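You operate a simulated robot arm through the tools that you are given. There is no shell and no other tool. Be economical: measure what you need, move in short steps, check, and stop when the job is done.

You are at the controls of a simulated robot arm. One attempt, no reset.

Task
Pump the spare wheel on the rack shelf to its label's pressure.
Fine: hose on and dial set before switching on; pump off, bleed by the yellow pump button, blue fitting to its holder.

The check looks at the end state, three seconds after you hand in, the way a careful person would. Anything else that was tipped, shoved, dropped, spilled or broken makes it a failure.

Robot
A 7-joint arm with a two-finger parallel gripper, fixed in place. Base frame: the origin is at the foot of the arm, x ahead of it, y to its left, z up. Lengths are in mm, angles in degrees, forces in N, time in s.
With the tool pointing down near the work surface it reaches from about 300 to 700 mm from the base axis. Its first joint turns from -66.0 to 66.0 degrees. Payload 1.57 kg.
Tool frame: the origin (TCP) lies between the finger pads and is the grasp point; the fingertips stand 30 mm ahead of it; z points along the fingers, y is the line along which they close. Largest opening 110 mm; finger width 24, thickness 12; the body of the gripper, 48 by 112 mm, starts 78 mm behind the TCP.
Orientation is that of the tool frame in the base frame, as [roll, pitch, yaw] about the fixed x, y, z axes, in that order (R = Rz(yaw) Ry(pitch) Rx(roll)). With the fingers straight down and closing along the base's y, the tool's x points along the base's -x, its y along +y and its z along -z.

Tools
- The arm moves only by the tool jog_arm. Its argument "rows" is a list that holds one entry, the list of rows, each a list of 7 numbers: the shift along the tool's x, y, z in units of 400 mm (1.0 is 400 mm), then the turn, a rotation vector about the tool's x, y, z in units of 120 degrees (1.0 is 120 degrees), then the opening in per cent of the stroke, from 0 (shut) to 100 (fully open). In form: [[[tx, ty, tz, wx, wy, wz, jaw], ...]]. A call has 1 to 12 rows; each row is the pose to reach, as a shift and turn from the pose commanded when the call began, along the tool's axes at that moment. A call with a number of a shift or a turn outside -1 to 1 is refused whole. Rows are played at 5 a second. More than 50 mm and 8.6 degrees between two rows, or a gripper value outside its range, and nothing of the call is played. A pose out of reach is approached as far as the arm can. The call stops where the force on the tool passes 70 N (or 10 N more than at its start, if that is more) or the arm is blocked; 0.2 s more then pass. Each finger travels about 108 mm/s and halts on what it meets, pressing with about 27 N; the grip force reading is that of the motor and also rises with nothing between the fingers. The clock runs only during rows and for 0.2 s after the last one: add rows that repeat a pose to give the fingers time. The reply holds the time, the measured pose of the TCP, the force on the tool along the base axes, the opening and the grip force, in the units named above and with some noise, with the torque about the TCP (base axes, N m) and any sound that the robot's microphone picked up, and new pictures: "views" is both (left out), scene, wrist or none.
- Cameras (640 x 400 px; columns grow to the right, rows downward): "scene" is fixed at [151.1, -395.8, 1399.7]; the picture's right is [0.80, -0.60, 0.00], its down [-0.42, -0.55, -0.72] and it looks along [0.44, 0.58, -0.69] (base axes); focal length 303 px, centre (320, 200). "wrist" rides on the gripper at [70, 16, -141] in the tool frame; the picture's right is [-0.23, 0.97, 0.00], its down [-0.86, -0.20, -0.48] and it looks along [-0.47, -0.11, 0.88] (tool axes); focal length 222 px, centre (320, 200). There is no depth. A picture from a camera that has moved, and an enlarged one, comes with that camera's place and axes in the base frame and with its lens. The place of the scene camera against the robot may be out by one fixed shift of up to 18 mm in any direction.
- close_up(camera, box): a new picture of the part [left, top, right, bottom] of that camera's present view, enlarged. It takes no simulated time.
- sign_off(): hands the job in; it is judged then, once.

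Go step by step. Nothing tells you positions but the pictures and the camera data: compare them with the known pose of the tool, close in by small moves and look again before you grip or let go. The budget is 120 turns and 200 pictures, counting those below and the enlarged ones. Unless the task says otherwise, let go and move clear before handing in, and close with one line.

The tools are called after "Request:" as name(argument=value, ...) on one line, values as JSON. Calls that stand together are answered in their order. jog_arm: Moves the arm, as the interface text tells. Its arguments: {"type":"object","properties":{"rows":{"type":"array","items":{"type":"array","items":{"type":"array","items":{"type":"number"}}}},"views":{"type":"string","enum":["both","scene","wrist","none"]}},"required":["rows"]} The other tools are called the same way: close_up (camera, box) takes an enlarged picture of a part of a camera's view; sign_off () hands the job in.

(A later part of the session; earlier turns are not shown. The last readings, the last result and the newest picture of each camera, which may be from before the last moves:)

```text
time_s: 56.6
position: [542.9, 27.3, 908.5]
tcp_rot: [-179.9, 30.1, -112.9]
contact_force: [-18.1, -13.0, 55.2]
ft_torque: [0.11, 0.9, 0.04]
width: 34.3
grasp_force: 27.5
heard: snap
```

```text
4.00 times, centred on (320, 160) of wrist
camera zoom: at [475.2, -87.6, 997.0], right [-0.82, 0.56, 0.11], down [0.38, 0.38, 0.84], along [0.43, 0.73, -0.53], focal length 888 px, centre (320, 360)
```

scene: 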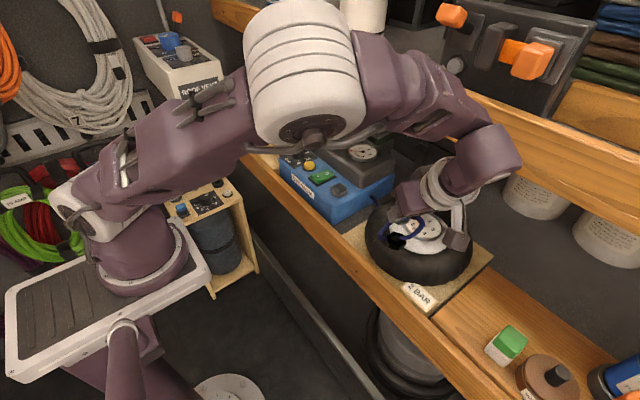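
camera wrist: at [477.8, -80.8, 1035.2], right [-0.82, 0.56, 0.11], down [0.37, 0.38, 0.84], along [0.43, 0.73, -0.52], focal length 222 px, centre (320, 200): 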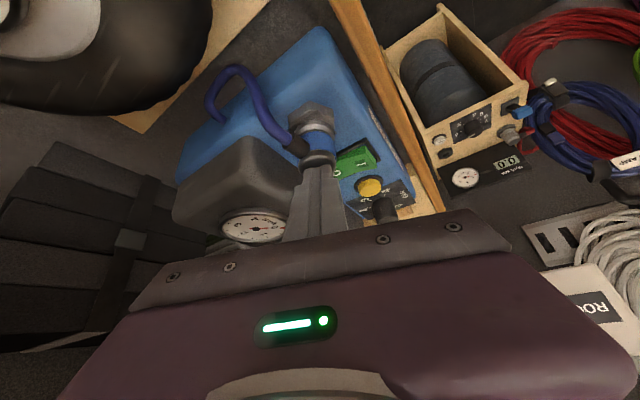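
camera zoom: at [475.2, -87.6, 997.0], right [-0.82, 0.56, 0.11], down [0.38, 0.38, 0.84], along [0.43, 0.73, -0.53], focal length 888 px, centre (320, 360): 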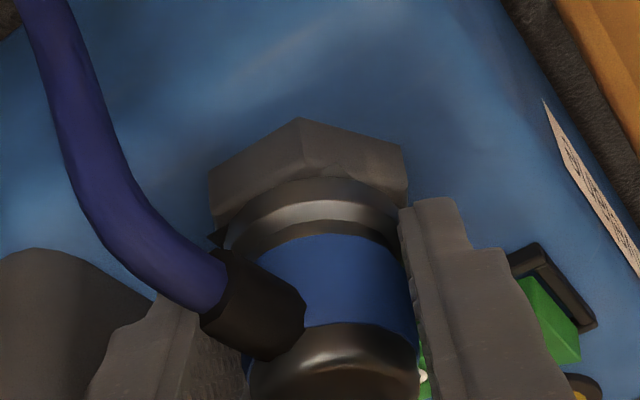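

It snapped onto the holder immediately once aligned, so the black hex is a cap covering the valve. I'll release the fitting and go over to grip that cap, whose flats face my fingers.

Request:
jog_arm(rows=[[[0, 0, 0, 0, 0, 0, 55], [0, 0, 0, 0, 0, 0, 55], [-0.042, 0, -0.073, 0, 0, 0, 55], [-0.0845, 0, -0.1463, 0, 0, 0, 60], [-0.0145, -0.028, -0.1867, 0, 0, 0, 60], [0.0556, -0.056, -0.2272, 0, 0, 0, 60], [0.1256, -0.0843, -0.2676, 0, 0, 0, 60], [0.1957, -0.1124, -0.308, 0, 0, 0, 60], [0.2657, -0.1405, -0.3485, 0, 0, 0, 60], [0.3358, -0.1687, -0.3889, 0, 0, 0, 60], [0.3733, -0.1687, -0.3239, 0, 0, 0, 60], [0.3733, -0.1687, -0.3239, 0, 0, 0, 60]]])

Request:
close_up(camera="wrist", box=[240, 110, 400, 210])

Request:
close_up(camera="scene", box=[300, 140, 420, 260])

```text
time_s: 59.2
position: [528.9, -176.6, 943.7]
tcp_rot: [180.0, 29.9, -113.0]
contact_force: [1.0, -0.1, 0.0]
ft_torque: [-0.01, 0.03, 0.04]
width: 66.0
grasp_force: 0.0
camera wrist: at [462.2, -291.4, 1033.2], right [-0.82, 0.56, 0.11], down [0.38, 0.38, 0.84], along [0.43, 0.73, -0.53], focal length 222 px, centre (320, 200)
```

scene: 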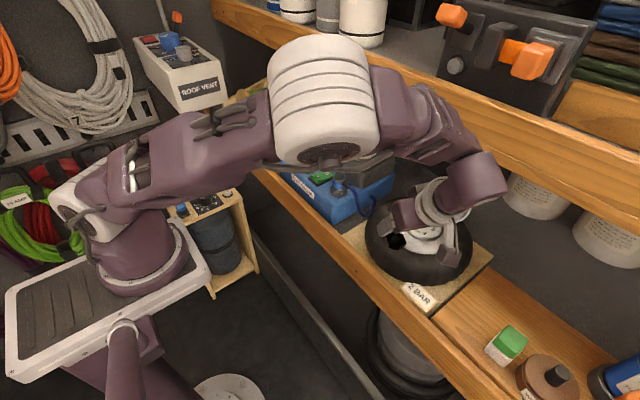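
wrist: 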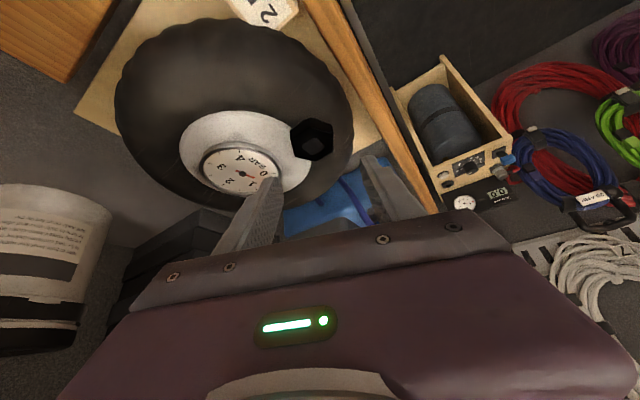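

```text
4.00 times, centred on (320, 160) of wrist
camera zoom: at [462.2, -291.4, 1033.2], right [-0.82, 0.56, 0.11], down [0.38, 0.38, 0.84], along [0.43, 0.73, -0.53], focal length 888 px, centre (320, 360)
```

zoom: 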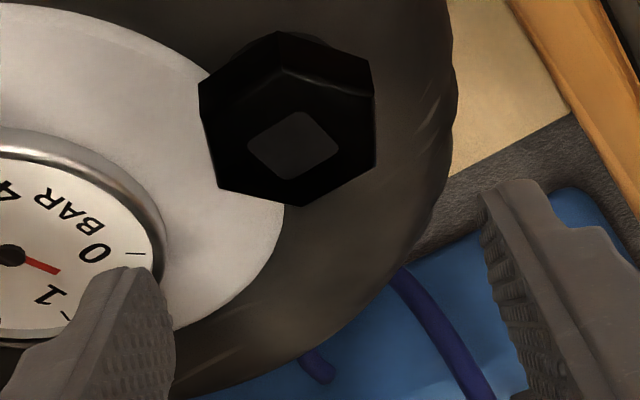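

```text
3.33 times, centred on (360, 200) of scene
camera zoom: at [151.1, -395.8, 1399.7], right [0.8, -0.6, 0.0], down [-0.42, -0.55, -0.72], along [0.44, 0.58, -0.69], focal length 1011 px, centre (187, 200)
```

zoom: 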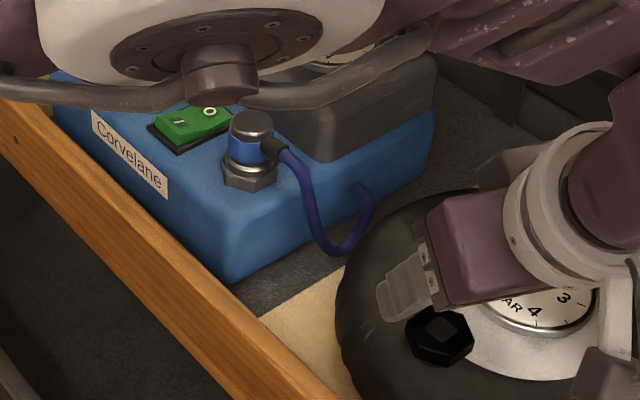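

The fitting sits properly on its holder again. I'll lower onto the black cap and grip its flats.

Request:
jog_arm(rows=[[[0.016, -0.0018, 0.028, 0, 0, 0, 60], [0.032, -0.0018, 0.056, 0, 0, 0, 60], [0.042, -0.0018, 0.073, 0, 0, 0, 60], [0.0484, -0.0018, 0.0838, 0, 0, 0, 60], [0.0484, -0.0018, 0.0838, 0, 0, 0, 40], [0.0484, -0.0018, 0.0838, 0, 0, 0, 0], [0.0484, -0.0018, 0.0838, 0, 0, 0, 0], [0.0484, -0.0018, 0.0838, 0, 0, 0, 0]]], views="none")

Request:
close_up(camera="wrist", box=[240, 110, 400, 210])

```text
time_s: 61.0
position: [530.3, -177.5, 906.5]
tcp_rot: [179.9, 30.0, -113.1]
contact_force: [1.5, -0.8, -4.7]
ft_torque: [-0.03, 0.07, -0.05]
width: 42.6
grasp_force: 45.0
```

```text
4.00 times, centred on (320, 160) of wrist
camera zoom: at [463.6, -292.3, 994.7], right [-0.82, 0.56, 0.11], down [0.38, 0.38, 0.84], along [0.43, 0.73, -0.53], focal length 888 px, centre (320, 360)
```

zoom: 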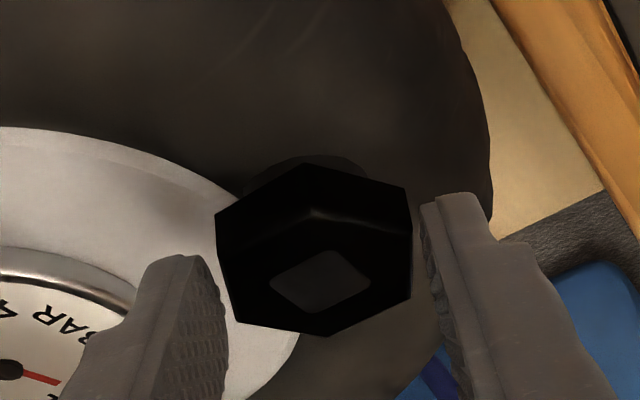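

The cap is gripped across its 42 mm flats. I'll try a gentle 4 mm pull.

Request:
jog_arm(rows=[[[-0.00125, 0, -0.00217, 0, 0, 0, 0], [-0.0025, 0, -0.00433, 0, 0, 0, 0], [-0.00375, 0, -0.0065, 0, 0, 0, 0], [-0.00375, 0, -0.0065, 0, 0, 0, 0]]], views="none")

Request:
close_up(camera="wrist", box=[240, 110, 400, 210])

```text
time_s: 62.0
position: [530.2, -176.0, 906.2]
tcp_rot: [179.7, 30.0, -113.1]
contact_force: [11.4, 5.1, -60.7]
ft_torque: [-0.43, 0.14, -0.27]
width: 42.6
grasp_force: 45.0
```

```text
4.00 times, centred on (320, 160) of wrist
camera zoom: at [463.9, -292.6, 995.6], right [-0.82, 0.56, 0.12], down [0.38, 0.38, 0.84], along [0.43, 0.73, -0.53], focal length 888 px, centre (320, 360)
```

zoom: 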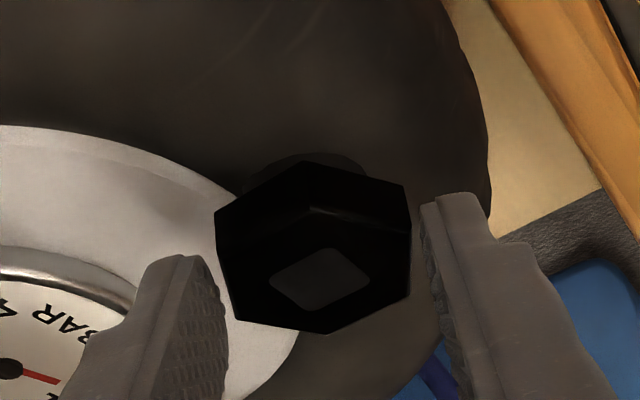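

It doesn't pull off (60 N held), so it's probably screwed on. I'll relax the pull and try turning it counter-clockwise about its own axis.

Request:
jog_arm(rows=[[[0.00375, 0, 0.0065, 0, 0, 0, 0], [0.00375, 0, 0.0065, 0, 0, 0, 0], [0.0036, -0.0026, 0.0066, -0.0208, 0, -0.0361, 0], [0.0033, -0.0052, 0.0068, -0.0417, 0, -0.0722, 0], [0.0033, -0.0052, 0.0068, -0.0417, 0, -0.0722, 0]]], views="none")

Request:
close_up(camera="wrist", box=[240, 110, 400, 210])

```text
time_s: 63.2
position: [533.0, -177.7, 907.8]
tcp_rot: [-179.9, 30.0, -102.8]
contact_force: [-10.4, -0.1, 19.7]
ft_torque: [0.78, 1.08, -0.45]
width: 42.5
grasp_force: 45.1
```

```text
4.00 times, centred on (320, 160) of wrist
camera zoom: at [486.6, -302.5, 996.0], right [-0.91, 0.41, 0.11], down [0.3, 0.44, 0.84], along [0.3, 0.8, -0.53], focal length 888 px, centre (320, 360)
```

zoom: 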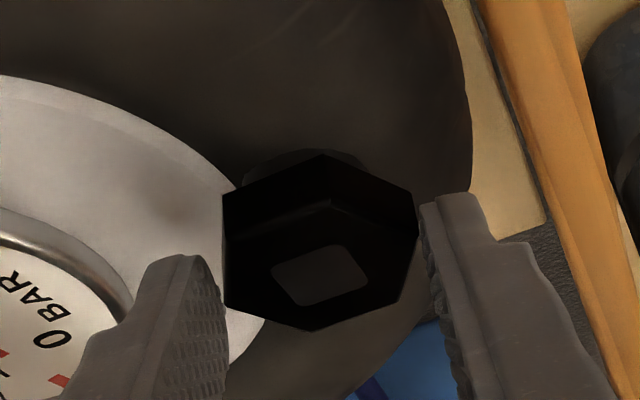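

The cap itself hasn't visibly turned yet; the jaws only went from -5° to +5° on its flats. I'll turn further in the same direction and watch the torque.

Request:
jog_arm(rows=[[[-0.0001, -0.0026, 0.0001, -0.0208, 0, -0.0361, 0], [-0.0005, -0.0052, 0.0003, -0.0417, 0, -0.0722, 0], [-0.0013, -0.0078, 0.0007, -0.0625, 0, -0.1083, 0], [-0.0013, -0.0078, 0.0007, -0.0625, 0, -0.1083, 0]]], views="none")

Request:
close_up(camera="wrist", box=[240, 110, 400, 210])

```text
time_s: 64.2
position: [534.6, -178.6, 906.2]
tcp_rot: [-179.7, 30.0, -87.9]
contact_force: [-3.2, -1.1, 38.5]
ft_torque: [0.65, 0.64, -0.19]
width: 42.6
grasp_force: 45.0
```

```text
4.00 times, centred on (320, 160) of wrist
camera zoom: at [523.0, -310.5, 995.7], right [-0.98, 0.16, 0.11], down [0.18, 0.51, 0.84], along [0.08, 0.85, -0.53], focal length 888 px, centre (320, 360)
```

zoom: 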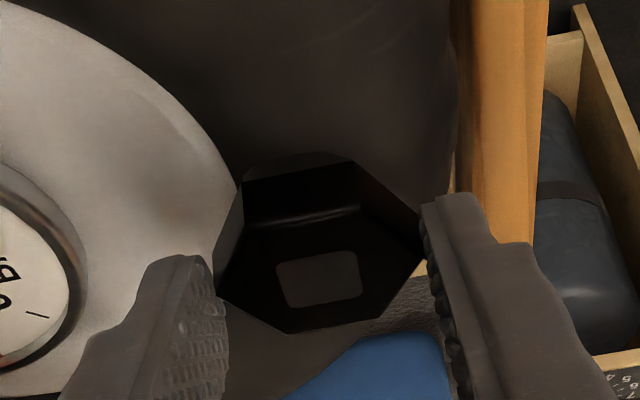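

The fingers slid around it, so it is effectively round with no visible rotation. I'll look at the neighbouring device's similar hex and at this one again for clues.

Request:
close_up(camera="scene", box=[150, 140, 250, 240])

Request:
close_up(camera="wrist", box=[290, 140, 350, 200])

Request:
close_up(camera="scene", box=[360, 190, 440, 250])

```text
4.00 times, centred on (200, 190) of scene
camera zoom: at [150.4, -395.6, 1399.9], right [0.8, -0.6, 0.0], down [-0.42, -0.55, -0.72], along [0.44, 0.58, -0.69], focal length 1213 px, centre (800, 240)
```

zoom: 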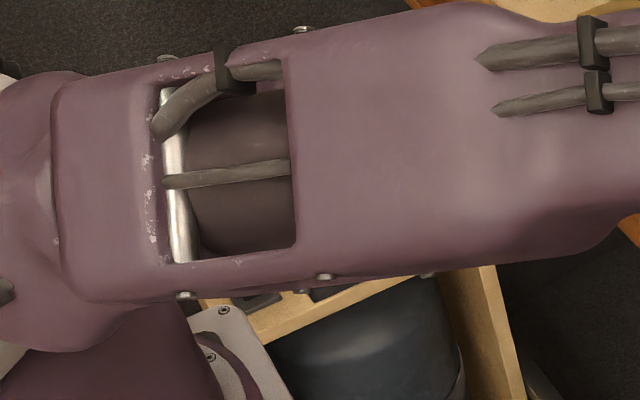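

```text
6.67 times, centred on (320, 170) of wrist
camera zoom: at [523.0, -310.5, 995.7], right [-0.98, 0.16, 0.11], down [0.18, 0.51, 0.84], along [0.08, 0.85, -0.53], focal length 1481 px, centre (320, 400)
```

zoom: 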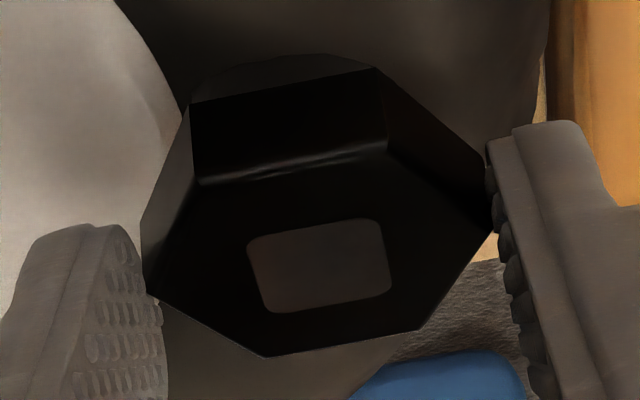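

```text
6.67 times, centred on (400, 220) of scene
camera zoom: at [150.4, -395.6, 1399.9], right [0.8, -0.6, 0.0], down [-0.42, -0.55, -0.72], along [0.44, 0.58, -0.69], focal length 2022 px, centre (-213, 67)
```

zoom: 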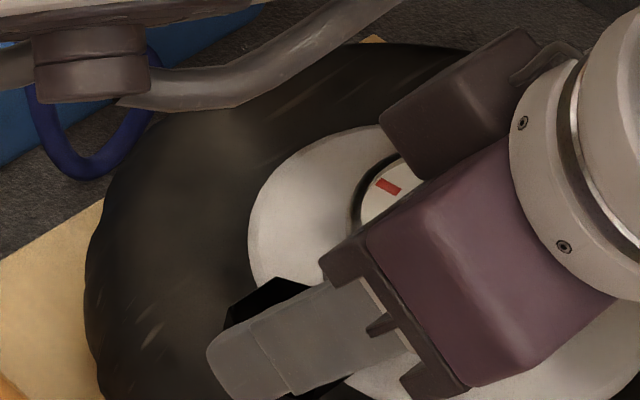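

Touch data show the hex is a fixed, round-bodied seat with its axis near (534.1, -168.3). Comparing the reference views, my earlier seating attempt was about 2.5 mm short along the lean direction. I'll release, go back for the fitting and retry.

Request:
jog_arm(rows=[[[0, 0, 0, 0, 0, 0, 62], [0, 0, 0, 0, 0, 0, 62], [-0.025, 0, -0.0433, 0, 0, 0, 62], [-0.05, 0, -0.0866, 0, 0, 0, 62], [-0.075, 0, -0.13, 0, 0, 0, 55], [-0.075, 0, -0.13, 0, 0, 0, 55]]], views="wrist")

Request:
jog_arm(rows=[[[-0.0763, -0.0063, 0.0397, 0.0174, 0, 0.0301, 55], [-0.1525, -0.0125, 0.0794, 0.0347, 0, 0.0601, 55], [-0.2288, -0.0188, 0.1191, 0.0521, 0, 0.0902, 55], [-0.305, -0.025, 0.1588, 0.0695, 0, 0.1203, 55], [-0.3813, -0.0313, 0.1985, 0.0868, 0, 0.1503, 55], [-0.4575, -0.0375, 0.2382, 0.1042, 0, 0.1804, 55], [-0.4575, -0.0375, 0.2382, 0.1042, 0, 0.1804, 55]]], views="wrist")

Request:
close_up(camera="wrist", box=[240, 110, 400, 210])

```text
time_s: 65.6
position: [536.2, -177.6, 966.4]
tcp_rot: [180.0, 30.0, -88.0]
contact_force: [0.5, 0.3, 0.8]
ft_torque: [-0.01, 0.0, -0.02]
width: 60.3
grasp_force: 0.1
camera wrist: at [524.0, -309.8, 1054.9], right [-0.98, 0.16, 0.11], down [0.18, 0.51, 0.84], along [0.08, 0.85, -0.53], focal length 222 px, centre (320, 200)
```

wrist: 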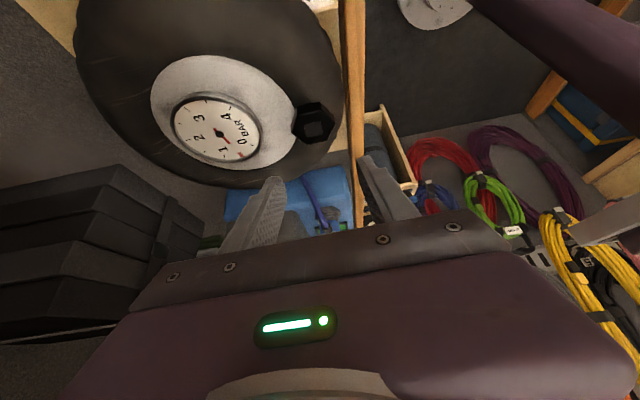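

```text
time_s: 67.2
position: [544.7, 27.7, 973.4]
tcp_rot: [179.9, 30.1, -113.0]
contact_force: [0.4, -0.1, 0.6]
ft_torque: [-0.02, -0.01, 0.01]
width: 60.6
grasp_force: 0.1
camera wrist: at [476.5, -87.5, 1062.5], right [-0.82, 0.56, 0.11], down [0.38, 0.38, 0.84], along [0.43, 0.73, -0.53], focal length 222 px, centre (320, 200)
```

wrist: 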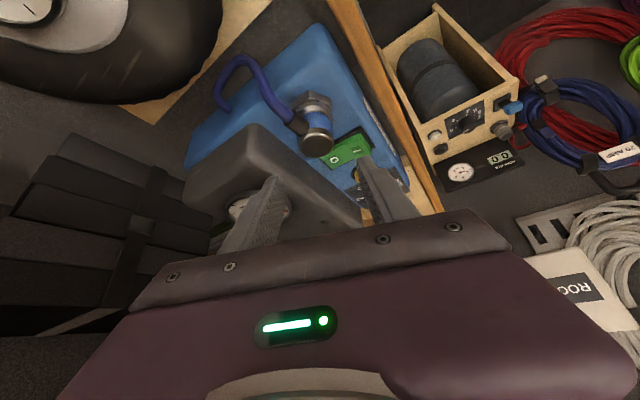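

```text
4.00 times, centred on (320, 160) of wrist
camera zoom: at [476.5, -87.5, 1062.5], right [-0.82, 0.56, 0.11], down [0.38, 0.38, 0.84], along [0.43, 0.73, -0.53], focal length 888 px, centre (320, 360)
```

zoom: 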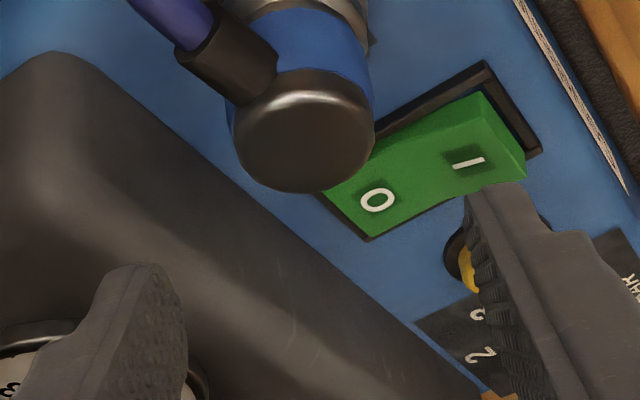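

Over the fitting again. I'll lower, grip and check the side load.

Request:
jog_arm(rows=[[[0.026, 0.0025, 0.0455, 0, 0, 0, 55], [0.0525, 0.0025, 0.091, 0, 0, 0, 55], [0.0788, 0.0025, 0.1364, 0, 0, 0, 55], [0.0788, 0.0025, 0.1364, 0, 0, 0, 40], [0.0788, 0.0025, 0.1364, 0, 0, 0, 0], [0.0788, 0.0025, 0.1364, 0, 0, 0, 0], [0.0788, 0.0025, 0.1364, 0, 0, 0, 0]]], views="none")

```text
time_s: 68.8
position: [542.1, 27.2, 912.0]
tcp_rot: [179.9, 30.0, -113.0]
contact_force: [-3.0, -1.4, 4.2]
ft_torque: [0.02, 0.09, 0.0]
width: 31.4
grasp_force: 27.0
```

Low side load. I'll pull it off and carry it over with the corrected displacement.

Request:
jog_arm(rows=[[[-0.0025, 0, -0.00433, 0, 0, 0, 0], [-0.006, 0, -0.0104, 0, 0, 0, 0], [-0.035, 0, -0.0606, 0, 0, 0, 0], [-0.075, 0, -0.13, 0, 0, 0, 0], [-0.0058, -0.0286, -0.17, 0, 0, 0, 0], [0.0633, -0.0573, -0.2098, 0, 0, 0, 0], [0.1325, -0.0859, -0.2497, 0, 0, 0, 0], [0.2017, -0.1145, -0.2897, 0, 0, 0, 0], [0.2708, -0.1432, -0.3296, 0, 0, 0, 0], [0.34, -0.1718, -0.3695, 0, 0, 0, 0], [0.34, -0.1718, -0.3695, 0, 0, 0, 0]]], views="none")

Request:
jog_arm(rows=[[[0.02, 0, 0.0346, 0, 0, 0, 0], [0.04, 0, 0.0693, 0, 0, 0, 0], [0.0525, 0, 0.0909, 0, 0, 0, 0], [0.0525, 0, 0.0909, 0, 0, 0, 0]]], views="none")

Request:
close_up(camera="wrist", box=[240, 110, 400, 210])

```text
time_s: 71.2
position: [532.8, -173.4, 972.9]
tcp_rot: [180.0, 30.0, -113.0]
contact_force: [0.0, 1.2, -0.4]
ft_torque: [-0.01, 0.0, 0.0]
width: 31.1
grasp_force: 26.6
heard: snap
```

```text
time_s: 72.2
position: [532.3, -174.3, 929.2]
tcp_rot: [-180.0, 30.0, -112.8]
contact_force: [-0.2, -0.1, 0.1]
ft_torque: [-0.01, -0.02, 0.0]
width: 31.0
grasp_force: 27.1
```

```text
4.00 times, centred on (320, 160) of wrist
camera zoom: at [465.6, -289.6, 1018.1], right [-0.82, 0.56, 0.11], down [0.38, 0.38, 0.84], along [0.43, 0.73, -0.53], focal length 888 px, centre (320, 360)
```

zoom: 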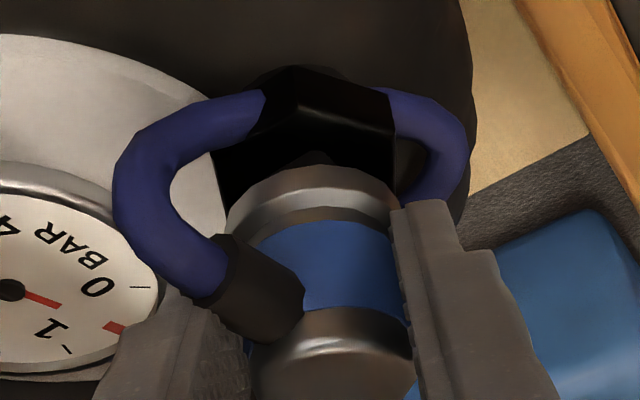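

Laterally aligned as in the holder reference. I'll press lightly and sweep along the lean direction.

Request:
jog_arm(rows=[[[0.00625, 0, 0.0108, 0, 0, 0, 0], [0.0088, 0, 0.0152, 0, 0, 0, 0], [0.01, 0, 0.0173, 0, 0, 0, 0], [0.0078, 0, 0.0186, 0, 0, 0, 0], [0.0057, 0, 0.0198, 0, 0, 0, 0], [0.0035, 0, 0.0211, 0, 0, 0, 0], [0.0057, 0, 0.0198, 0, 0, 0, 0], [0.01, 0, 0.0173, 0, 0, 0, 0], [0.0143, 0, 0.0148, 0, 0, 0, 0], [0.01, 0, 0.0173, 0, 0, 0, 0]]], views="none")

Request:
close_up(camera="wrist", box=[240, 110, 400, 210])

```text
time_s: 74.4
position: [530.8, -173.9, 922.3]
tcp_rot: [-179.9, 30.1, -113.0]
contact_force: [0.2, -0.4, -1.5]
ft_torque: [-0.02, -0.03, 0.0]
width: 30.9
grasp_force: 26.5
```

```text
4.00 times, centred on (320, 160) of wrist
camera zoom: at [464.0, -289.4, 1010.8], right [-0.82, 0.56, 0.11], down [0.38, 0.38, 0.84], along [0.43, 0.73, -0.53], focal length 888 px, centre (320, 360)
```

zoom: 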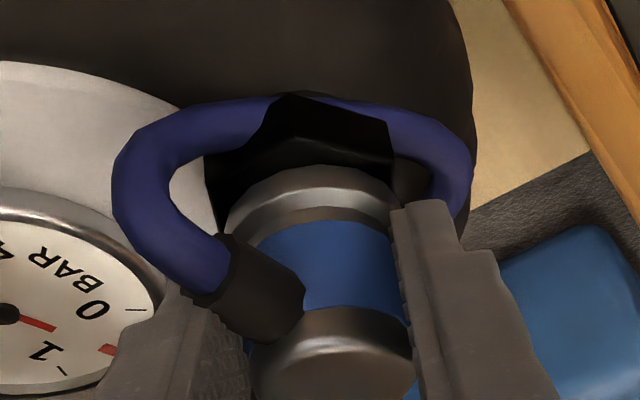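

There's no contact yet. I'll go another 3 mm with the sweep.

Request:
jog_arm(rows=[[[0.0025, 0, 0.0043, 0, 0, 0, 0], [0.0038, 0, 0.0065, 0, 0, 0, 0], [0.0038, -0.003, 0.0065, 0, 0, 0, 0], [0.0016, -0.003, 0.0077, 0, 0, 0, 0], [-0.0006, 0, 0.009, 0, 0, 0, 0], [-0.0027, 0.0015, 0.0102, 0, 0, 0, 0], [-0.0006, 0.003, 0.009, 0, 0, 0, 0], [0.0038, 0.003, 0.0065, 0, 0, 0, 0], [0.0081, 0, 0.004, 0, 0, 0, 0], [0.0081, -0.003, 0.004, 0, 0, 0, 0], [0.0038, 0, 0.0065, 0, 0, 0, 0]]], views="none")

Request:
close_up(camera="wrist", box=[240, 110, 400, 210])

```text
time_s: 76.8
position: [529.2, -173.9, 919.9]
tcp_rot: [-179.9, 30.0, -113.0]
contact_force: [8.7, -3.5, 23.2]
ft_torque: [0.1, -0.41, -0.1]
width: 31.7
grasp_force: 27.3
```

```text
4.00 times, centred on (320, 160) of wrist
camera zoom: at [462.7, -289.5, 1007.5], right [-0.82, 0.56, 0.11], down [0.38, 0.38, 0.84], along [0.43, 0.73, -0.53], focal length 888 px, centre (320, 360)
```

zoom: 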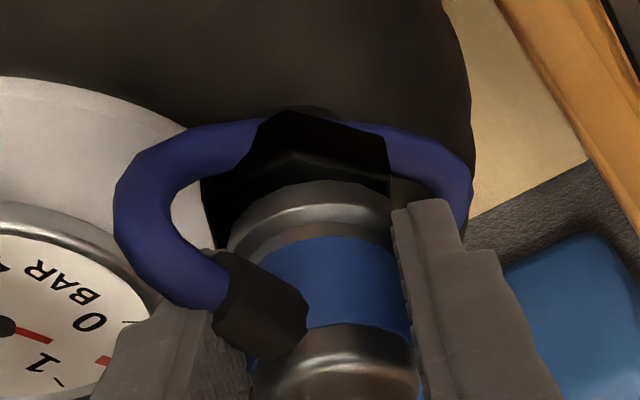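

It still won't snap, although the holder takes it at once, so something about this hex differs. I'll lift clear and tilt the camera low to look at the valve from the side.

Request:
jog_arm(rows=[[[-0.025, 0, -0.0433, 0, 0, 0, 0], [-0.05, 0, -0.0866, 0, 0, 0, 0], [-0.03, 0, -0.12, 0, -0.06, 0, 0], [0.01, 0, -0.16, 0, -0.12, 0, 0], [0.054, 0, -0.2045, 0, -0.18, 0, 0], [0.054, 0, -0.2045, 0, -0.2083, 0, 0], [0.054, 0, -0.2045, 0, -0.2083, 0, 0]]])

Request:
close_up(camera="wrist", box=[250, 60, 410, 180])

```text
time_s: 78.4
position: [506.4, -229.0, 978.8]
tcp_rot: [180.0, 55.1, -113.0]
contact_force: [0.3, 0.5, 0.2]
ft_torque: [0.0, 0.01, 0.01]
width: 31.1
grasp_force: 27.2
camera wrist: at [430.5, -366.9, 1004.0], right [-0.85, 0.5, 0.19], down [0.22, 0.01, 0.98], along [0.49, 0.87, -0.12], focal length 222 px, centre (320, 200)
```

scene: 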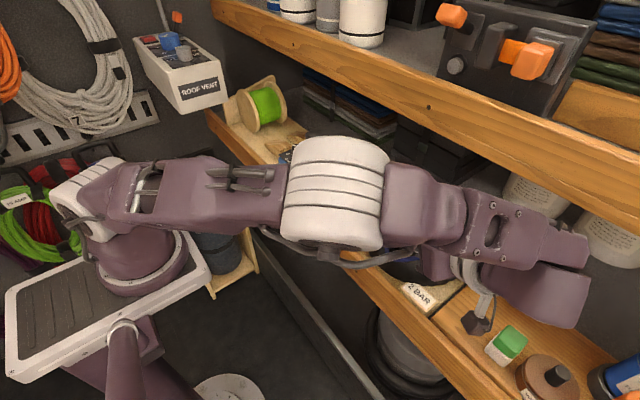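
wrist: 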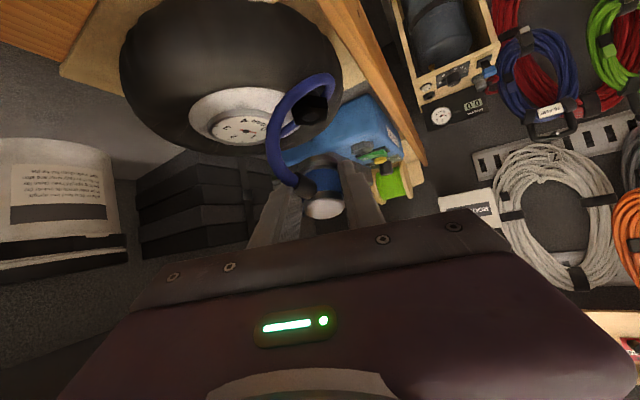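

```text
3.33 times, centred on (330, 120) of wrist
camera zoom: at [430.5, -366.9, 1004.0], right [-0.85, 0.5, 0.19], down [0.22, 0.01, 0.98], along [0.49, 0.87, -0.12], focal length 740 px, centre (287, 467)
```

zoom: 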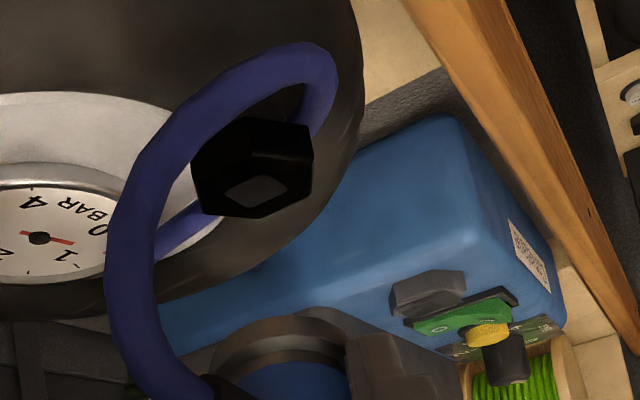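

Request:
close_up(camera="wrist", box=[280, 75, 340, 125])

Request:
close_up(camera="wrist", box=[335, 125, 405, 185])

```text
8.00 times, centred on (310, 100) of wrist
camera zoom: at [430.5, -366.9, 1004.0], right [-0.85, 0.5, 0.19], down [0.22, 0.01, 0.98], along [0.49, 0.87, -0.12], focal length 1777 px, centre (400, 1000)
```

zoom: 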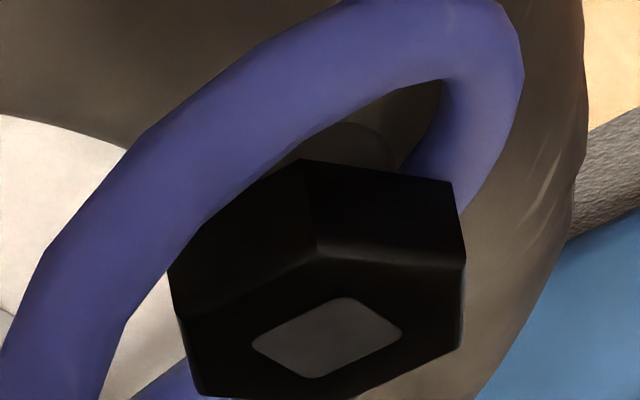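

```text
6.67 times, centred on (370, 155) of wrist
camera zoom: at [430.5, -366.9, 1004.0], right [-0.85, 0.5, 0.19], down [0.22, 0.01, 0.98], along [0.49, 0.87, -0.12], focal length 1481 px, centre (-13, 500)
```

zoom: 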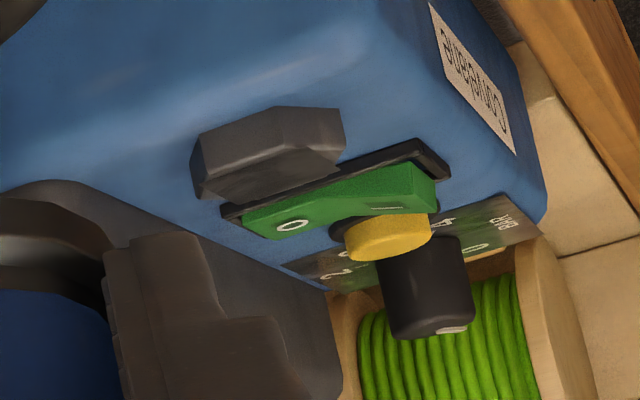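

The side view shows the black hex is a wide cap sitting on a thinner round stem, so it must come off before the fitting can seat. I'll park the fitting on the holder again.

Request:
jog_arm(rows=[[[-0.0501, 0.024, 0.0741, 0, 0.0298, 0, 0], [-0.1003, 0.0481, 0.1481, 0, 0.0595, 0, 0], [-0.1504, 0.0721, 0.2222, 0, 0.0893, 0, 0], [-0.2006, 0.0962, 0.2963, 0, 0.119, 0, 0], [-0.2507, 0.1202, 0.3704, 0, 0.1488, 0, 0], [-0.3009, 0.1443, 0.4444, 0, 0.1786, 0, 0], [-0.351, 0.1683, 0.5185, 0, 0.2083, 0, 0], [-0.351, 0.1683, 0.5185, 0, 0.2083, 0, 0]]], views="none")

Request:
jog_arm(rows=[[[0.025, 0, 0.0433, 0, 0, 0, 0], [0.05, 0, 0.0866, 0, 0, 0, 0], [0.05, 0, 0.0866, 0, 0, 0, 0]]], views="none")

Request:
close_up(camera="wrist", box=[240, 110, 400, 210])

```text
time_s: 80.2
position: [541.6, 26.2, 978.4]
tcp_rot: [179.9, 30.0, -113.0]
contact_force: [-0.3, 0.4, -0.5]
ft_torque: [-0.04, -0.01, 0.03]
width: 31.1
grasp_force: 26.9
```

```text
time_s: 81.0
position: [542.6, 28.4, 936.2]
tcp_rot: [179.9, 30.0, -113.0]
contact_force: [-0.1, 0.8, -1.1]
ft_torque: [0.01, 0.01, 0.0]
width: 30.9
grasp_force: 27.4
```

```text
4.00 times, centred on (320, 160) of wrist
camera zoom: at [475.8, -87.6, 1024.8], right [-0.82, 0.56, 0.11], down [0.38, 0.38, 0.84], along [0.43, 0.73, -0.53], focal length 888 px, centre (320, 360)
```

zoom: 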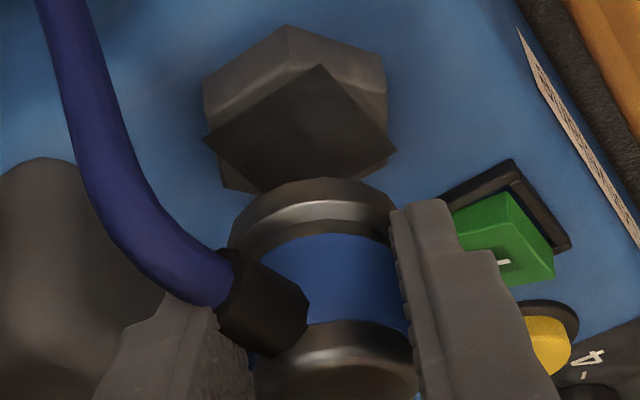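

Aligned. I'll lower and press until it snaps.

Request:
jog_arm(rows=[[[0.0125, 0, 0.0217, 0, 0, 0, 0], [0.025, 0, 0.0433, 0, 0, 0, 0], [0.03, 0, 0.052, 0, 0, 0, 0], [0.0338, -0.001, 0.0585, 0, 0, 0, 0], [0.0363, -0.001, 0.0628, 0, 0, 0, 0], [0.0388, -0.001, 0.0671, 0, 0, 0, 0], [0.0388, -0.001, 0.0671, 0, 0, 0, 0]]], views="none")

```text
time_s: 82.4
position: [545.0, 28.7, 908.4]
tcp_rot: [-179.7, 30.2, -112.8]
contact_force: [-1.1, 0.3, 13.9]
ft_torque: [0.16, -0.02, 0.0]
width: 32.5
grasp_force: 27.2
stopped in row 6: the force on the tool passed its limit at 80 N (the readings are from after the stop); the commanded pose is now the measured one
```

Request:
close_up(camera="wrist", box=[240, 110, 400, 210])

```text
4.00 times, centred on (320, 160) of wrist
camera zoom: at [477.4, -87.3, 996.9], right [-0.82, 0.56, 0.11], down [0.37, 0.38, 0.84], along [0.43, 0.73, -0.52], focal length 888 px, centre (320, 360)
```

zoom: 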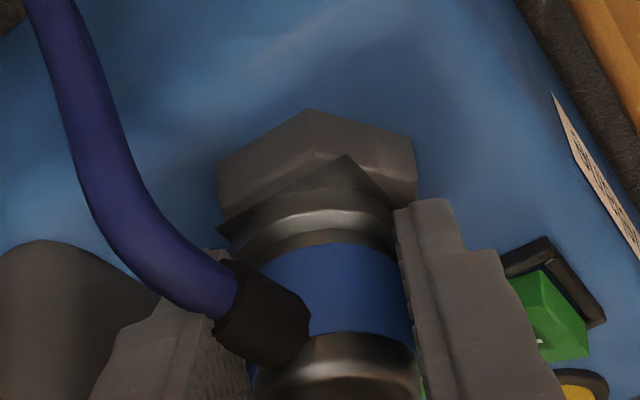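

It's now about 2 mm too far toward +x and resting on top. I'll ease up, shift back and press again.

Request:
jog_arm(rows=[[[-0.004, 0.0025, -0.0069, 0, 0, 0, 0], [-0.004, 0.005, -0.0069, 0, 0, 0, 0], [-0.0012, 0.005, -0.0022, 0, 0, 0, 0], [0.0012, 0.005, 0.0022, 0, 0, 0, 0], [0.0025, 0.005, 0.0043, 0, 0, 0, 0], [0.0025, 0.007, 0.0043, 0, 0, 0, 0], [0.0025, 0.004, 0.0043, 0, 0, 0, 0]]], views="none")

Request:
close_up(camera="wrist", box=[240, 110, 400, 210])

```text
time_s: 83.7
position: [543.2, 29.9, 909.4]
tcp_rot: [-179.4, 30.3, -112.7]
contact_force: [0.0, 0.8, 11.7]
ft_torque: [0.14, -0.02, 0.02]
width: 32.1
grasp_force: 26.7
stopped in row 6: the force on the tool passed its limit at 74 N (the readings are from after the stop); the commanded pose is now the measured one
```

```text
4.00 times, centred on (320, 160) of wrist
camera zoom: at [475.9, -85.6, 996.6], right [-0.82, 0.56, 0.11], down [0.37, 0.38, 0.85], along [0.44, 0.73, -0.52], focal length 888 px, centre (320, 360)
```

zoom: 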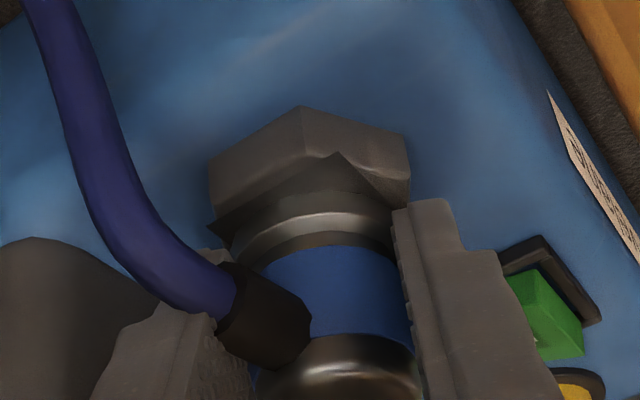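

The fingertips now reach the nut before the fitting seats, because the fitting has slid up in the jaws. I'll release, raise 6 mm, regrip higher and press again.

Request:
jog_arm(rows=[[[-0.0006, 0, -0.001, 0, 0, 0, 0], [-0.0006, 0, -0.001, 0, 0, 0, 45], [-0.0006, 0, -0.001, 0, 0, 0, 45], [-0.0075, 0, -0.013, 0, 0, 0, 45], [-0.0075, 0, -0.013, 0, 0, 0, 0], [-0.0075, 0, -0.013, 0, 0, 0, 0], [-0.0075, 0, -0.013, 0, 0, 0, 0]]], views="none")

Request:
close_up(camera="wrist", box=[240, 110, 400, 210])

```text
time_s: 85.2
position: [543.5, 28.8, 913.4]
tcp_rot: [-179.6, 30.3, -112.7]
contact_force: [0.2, -0.4, -0.2]
ft_torque: [0.03, 0.0, 0.02]
width: 30.7
grasp_force: 26.6
```

```text
4.00 times, centred on (320, 160) of wrist
camera zoom: at [475.0, -85.6, 1001.8], right [-0.82, 0.56, 0.11], down [0.37, 0.38, 0.85], along [0.43, 0.73, -0.52], focal length 888 px, centre (320, 360)
```

zoom: 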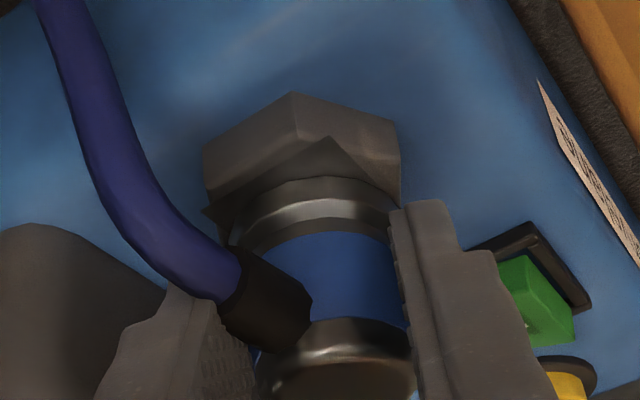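

It has also crept about 3.5 mm forward along the lean direction. I'll lift slightly, shift back and press with a small sweep.

Request:
jog_arm(rows=[[[-0.0025, 0, -0.0043, 0, 0, 0, 0], [0.0051, -0.0015, -0.0087, 0, 0, 0, 0], [0.0089, -0.0015, -0.0022, 0, 0, 0, 0], [0.0108, -0.0015, 0.0011, 0, 0, 0, 0], [0.0108, -0.0015, 0.0011, 0, 0, 0, 0], [0.013, -0.0015, -0.0001, 0, 0, 0, 0], [0.0152, -0.0015, -0.0014, 0, 0, 0, 0], [0.013, 0.001, -0.0001, 0, 0, 0, 0], [0.0108, -0.0015, 0.0011, 0, 0, 0, 0]]], views="none")

Request:
close_up(camera="wrist", box=[240, 110, 400, 210])

```text
time_s: 87.2
position: [541.2, 25.8, 910.5]
tcp_rot: [-179.4, 30.2, -112.7]
contact_force: [-0.7, -1.7, 21.6]
ft_torque: [0.38, -0.08, 0.05]
width: 30.8
grasp_force: 26.7
```

```text
4.00 times, centred on (320, 160) of wrist
camera zoom: at [474.1, -90.1, 999.3], right [-0.82, 0.56, 0.11], down [0.37, 0.38, 0.85], along [0.43, 0.73, -0.52], focal length 888 px, centre (320, 360)
```

zoom: 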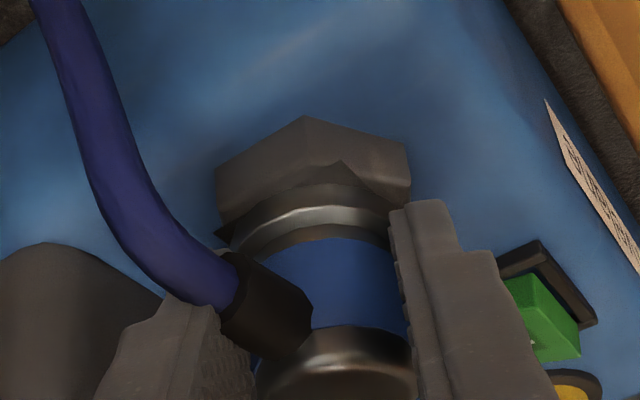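

I overshot slightly. I'll shift +1.9 mm sideways and +2 mm along the lean direction, then press with a sweep.

Request:
jog_arm(rows=[[[-0.0019, 0, -0.0033, 0, 0, 0, 0], [-0.0062, 0.0048, -0.0008, 0, 0, 0, 0], [-0.0043, 0.0048, 0.0025, 0, 0, 0, 0], [-0.0037, 0.0048, 0.0036, 0, 0, 0, 0], [-0.0037, 0.0065, 0.0036, 0, 0, 0, 0], [-0.0015, 0.0048, 0.0023, 0, 0, 0, 0], [-0.0037, 0.003, 0.0036, 0, 0, 0, 0], [-0.0058, 0.0048, 0.0048, 0, 0, 0, 0], [-0.0037, 0.0048, 0.0036, 0, 0, 0, 0]]], views="none")

Request:
close_up(camera="wrist", box=[240, 110, 400, 210])

```text
time_s: 89.2
position: [541.8, 29.3, 911.3]
tcp_rot: [-179.6, 30.2, -112.9]
contact_force: [2.0, 1.5, 5.6]
ft_torque: [0.14, -0.11, -0.02]
width: 30.6
grasp_force: 26.9
```

```text
4.00 times, centred on (320, 160) of wrist
camera zoom: at [473.7, -86.7, 999.2], right [-0.82, 0.56, 0.11], down [0.37, 0.38, 0.85], along [0.43, 0.73, -0.52], focal length 888 px, centre (320, 360)
```

zoom: 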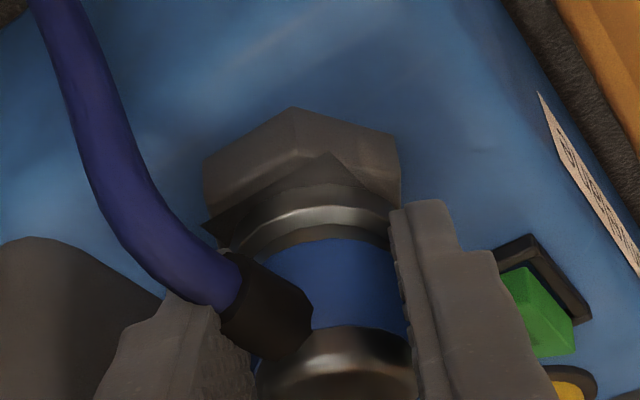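

Nearly there, but pressing only 5 N. I'll shift about 1 mm each way and press harder.

Request:
jog_arm(rows=[[[0.0016, -0.002, -0.0009, 0, 0, 0, 0], [0.0035, -0.002, 0.0024, 0, 0, 0, 0], [0.0048, -0.002, 0.0046, 0, 0, 0, 0], [0.007, -0.002, 0.0033, 0, 0, 0, 0], [0.007, -0.004, 0.0033, 0, 0, 0, 0], [0.0048, -0.004, 0.0046, 0, 0, 0, 0], [0.0048, 0, 0.0046, 0, 0, 0, 0], [0.0026, -0.002, 0.0058, 0, 0, 0, 0], [0.0048, -0.002, 0.0046, 0, 0, 0, 0]]], views="none")

Request:
close_up(camera="wrist", box=[240, 110, 400, 210])

```text
time_s: 91.2
position: [542.6, 27.1, 909.6]
tcp_rot: [-179.5, 30.2, -112.9]
contact_force: [-4.3, -4.5, 24.3]
ft_torque: [0.33, 0.04, 0.11]
width: 31.0
grasp_force: 26.6
```

```text
4.00 times, centred on (320, 160) of wrist
camera zoom: at [474.2, -88.4, 996.9], right [-0.82, 0.56, 0.11], down [0.37, 0.38, 0.85], along [0.43, 0.73, -0.52], focal length 888 px, centre (320, 360)
```

zoom: 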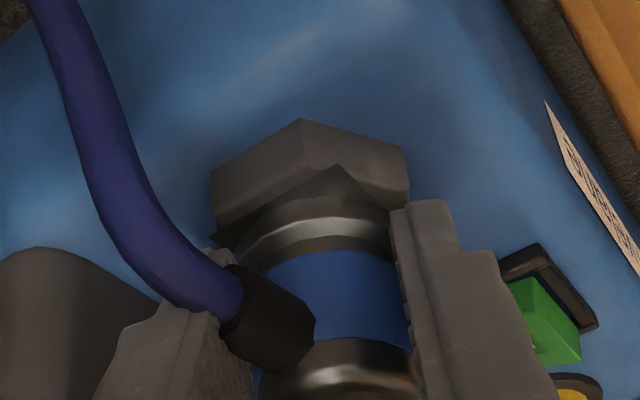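

The fitting keeps sliding up in the grip. I'll release it to settle flat, raise 7 mm and look before regripping higher.

Request:
jog_arm(rows=[[[-0.0019, 0, -0.0033, 0, 0, 0, 0], [-0.0019, 0, -0.0033, 0, 0, 0, 50], [-0.0019, 0, -0.0033, 0, 0, 0, 50], [-0.01, 0, -0.0173, 0, 0, 0, 50], [-0.01, 0, -0.0173, 0, 0, 0, 50]]], views="none")

Request:
close_up(camera="wrist", box=[240, 110, 400, 210])

```text
time_s: 92.5
position: [541.7, 27.2, 915.1]
tcp_rot: [-179.5, 30.2, -112.8]
contact_force: [-0.6, 0.0, 0.7]
ft_torque: [-0.02, 0.0, 0.01]
width: 55.2
grasp_force: 0.1
```

```text
4.00 times, centred on (320, 160) of wrist
camera zoom: at [474.3, -88.1, 1004.2], right [-0.82, 0.56, 0.11], down [0.37, 0.38, 0.85], along [0.43, 0.73, -0.52], focal length 888 px, centre (320, 360)
```

zoom: 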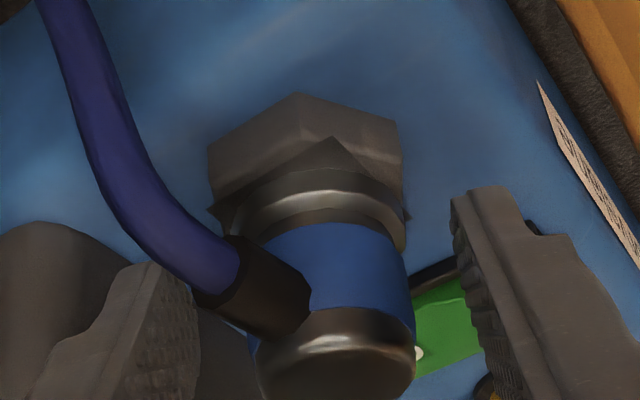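

It rests about 1 mm off. I'll regrip here, higher on the body, then press lightly and sweep back along the lean direction.

Request:
jog_arm(rows=[[[-0.0012, 0, -0.0022, 0, 0, 0, 35], [-0.0012, 0, -0.0022, 0, 0, 0, 0], [-0.0012, 0, -0.0022, 0, 0, 0, 0], [-0.0012, 0, -0.0022, 0, 0, 0, 0], [0.0006, -0.001, 0.0011, 0, 0, 0, 0], [0.0019, -0.001, 0.0033, 0, 0, 0, 0], [0.0041, -0.001, 0.0021, 0, 0, 0, 0], [0.0062, -0.001, 0.0008, 0, 0, 0, 0], [0.0084, -0.001, -0.0005, 0, 0, 0, 0], [0.0084, -0.003, -0.0005, 0, 0, 0, 0], [0.0062, -0.002, 0.0008, 0, 0, 0, 0], [0.0062, -0.001, 0.0008, 0, 0, 0, 0]]], views="none")

Request:
close_up(camera="wrist", box=[240, 110, 400, 210])

```text
time_s: 95.0
position: [541.2, 24.8, 914.8]
tcp_rot: [-179.6, 30.2, -112.9]
contact_force: [4.1, 2.6, 16.7]
ft_torque: [0.42, -0.21, -0.05]
width: 30.3
grasp_force: 27.3
```

```text
4.00 times, centred on (320, 160) of wrist
camera zoom: at [473.3, -90.1, 1002.9], right [-0.82, 0.56, 0.11], down [0.37, 0.38, 0.85], along [0.43, 0.73, -0.52], focal length 888 px, centre (320, 360)
```

zoom: 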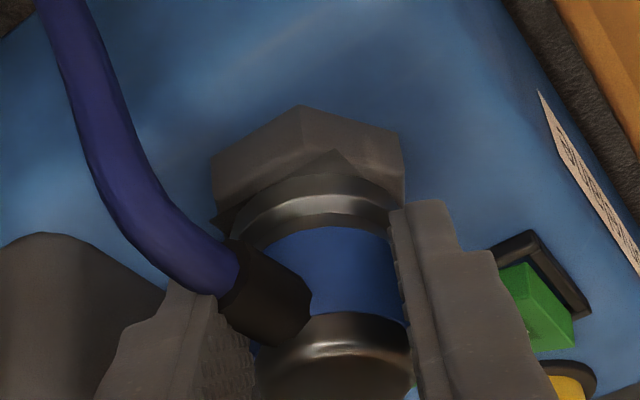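

The sleeve shows the fitting has also turned about 10° clockwise in the grip. I'll lift 2 mm, turn it back 10°, then press and sweep.

Request:
jog_arm(rows=[[[-0.0025, 0, -0.0043, 0, 0, 0, 0], [-0.0025, -0.001, -0.0043, -0.0208, 0, -0.0361, 0], [-0.0025, -0.0021, -0.0043, -0.0417, 0, -0.0722, 0], [0, -0.0021, 0, -0.0417, 0, -0.0722, 0], [0.0019, -0.0021, 0.0033, -0.0417, 0, -0.0722, 0], [0.0019, 0.0005, 0.0033, -0.0417, 0, -0.0722, 0], [-0.0003, -0.0021, 0.0045, -0.0417, 0, -0.0722, 0], [0.0019, -0.0045, 0.0033, -0.0417, 0, -0.0722, 0], [0.0041, -0.0021, 0.0021, -0.0417, 0, -0.0722, 0], [0.0019, -0.0021, 0.0033, -0.0417, 0, -0.0722, 0]]], views="none")

Request:
close_up(camera="wrist", box=[240, 110, 400, 210])

```text
time_s: 97.2
position: [541.3, 25.9, 914.1]
tcp_rot: [-179.4, 30.2, -102.7]
contact_force: [1.8, 2.5, 15.3]
ft_torque: [0.29, -0.13, -0.03]
width: 30.7
grasp_force: 26.7
```

```text
4.00 times, centred on (320, 160) of wrist
camera zoom: at [495.1, -99.6, 1001.3], right [-0.91, 0.41, 0.11], down [0.3, 0.44, 0.85], along [0.3, 0.8, -0.52], focal length 888 px, centre (320, 360)
```

zoom: 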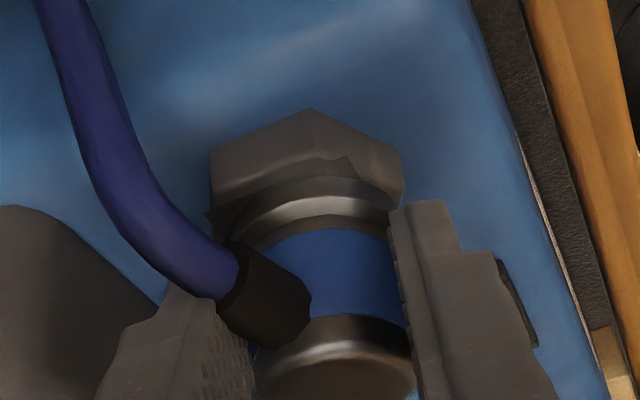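

Laterally it now matches the reference. Earlier snaps needed 30–55 N, so I'll press harder here.

Request:
jog_arm(rows=[[[-0.0022, 0, 0.0012, 0, 0, 0, 0], [-0.001, 0, 0.0034, 0, 0, 0, 0], [0.0003, 0, 0.0056, 0, 0, 0, 0], [0.0015, 0, 0.0077, 0, 0, 0, 0], [0.0037, 0, 0.0065, 0, 0, 0, 0], [0.0058, 0, 0.0052, 0, 0, 0, 0], [0.0037, 0, 0.0065, 0, 0, 0, 0]]], views="none")

Request:
close_up(camera="wrist", box=[240, 110, 400, 210])

```text
time_s: 98.8
position: [542.8, 26.1, 911.0]
tcp_rot: [-179.5, 30.3, -102.8]
contact_force: [-0.5, 3.0, 24.2]
ft_torque: [0.52, -0.06, 0.01]
width: 31.0
grasp_force: 26.7
```

```text
4.00 times, centred on (320, 160) of wrist
camera zoom: at [495.4, -99.6, 998.8], right [-0.91, 0.41, 0.11], down [0.3, 0.44, 0.84], along [0.3, 0.8, -0.52], focal length 888 px, centre (320, 360)
```

zoom: 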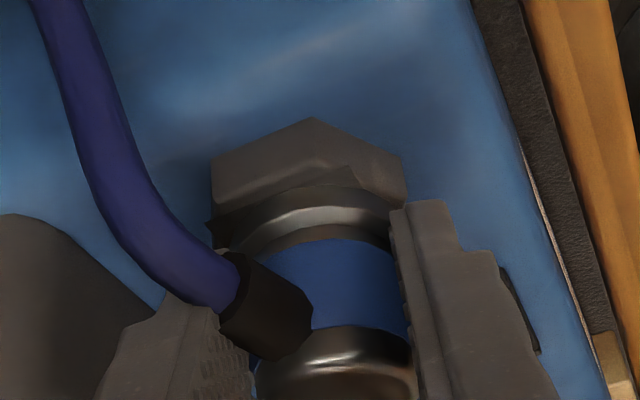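

I'll release it to settle, return to the exact reference viewpoint (TCP 925) and measure the remaining offset.

Request:
jog_arm(rows=[[[-0.0025, 0, -0.0043, 0, 0, 0, 0], [-0.0025, 0, -0.0043, 0, 0, 0, 55], [-0.0025, 0, -0.0043, 0, 0, 0, 55], [-0.01, 0.002, -0.0173, 0, 0, 0, 55], [-0.0175, 0.0046, -0.0303, 0.0208, 0, 0.0361, 55], [-0.0175, 0.0046, -0.0303, 0.0417, 0, 0.0722, 55], [-0.0175, 0.0046, -0.0303, 0.0417, 0, 0.0722, 55]]], views="none")

Request:
close_up(camera="wrist", box=[240, 110, 400, 210])

```text
time_s: 100.5
position: [540.0, 25.4, 924.1]
tcp_rot: [-179.5, 30.1, -112.8]
contact_force: [-0.1, 0.8, -0.1]
ft_torque: [-0.02, -0.03, 0.01]
width: 60.6
grasp_force: 0.1
```

```text
4.00 times, centred on (320, 160) of wrist
camera zoom: at [472.6, -89.7, 1012.1], right [-0.82, 0.56, 0.11], down [0.37, 0.38, 0.85], along [0.43, 0.73, -0.52], focal length 888 px, centre (320, 360)
```

zoom: 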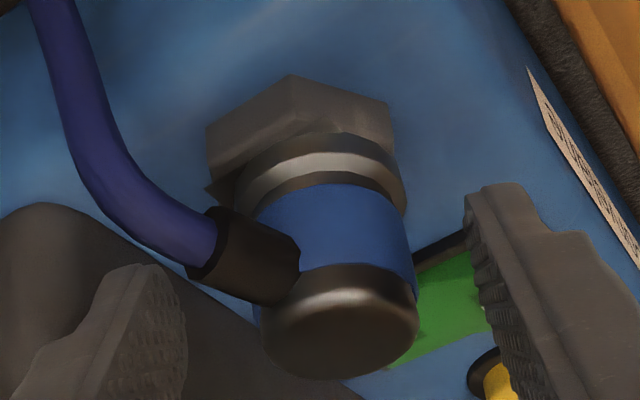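

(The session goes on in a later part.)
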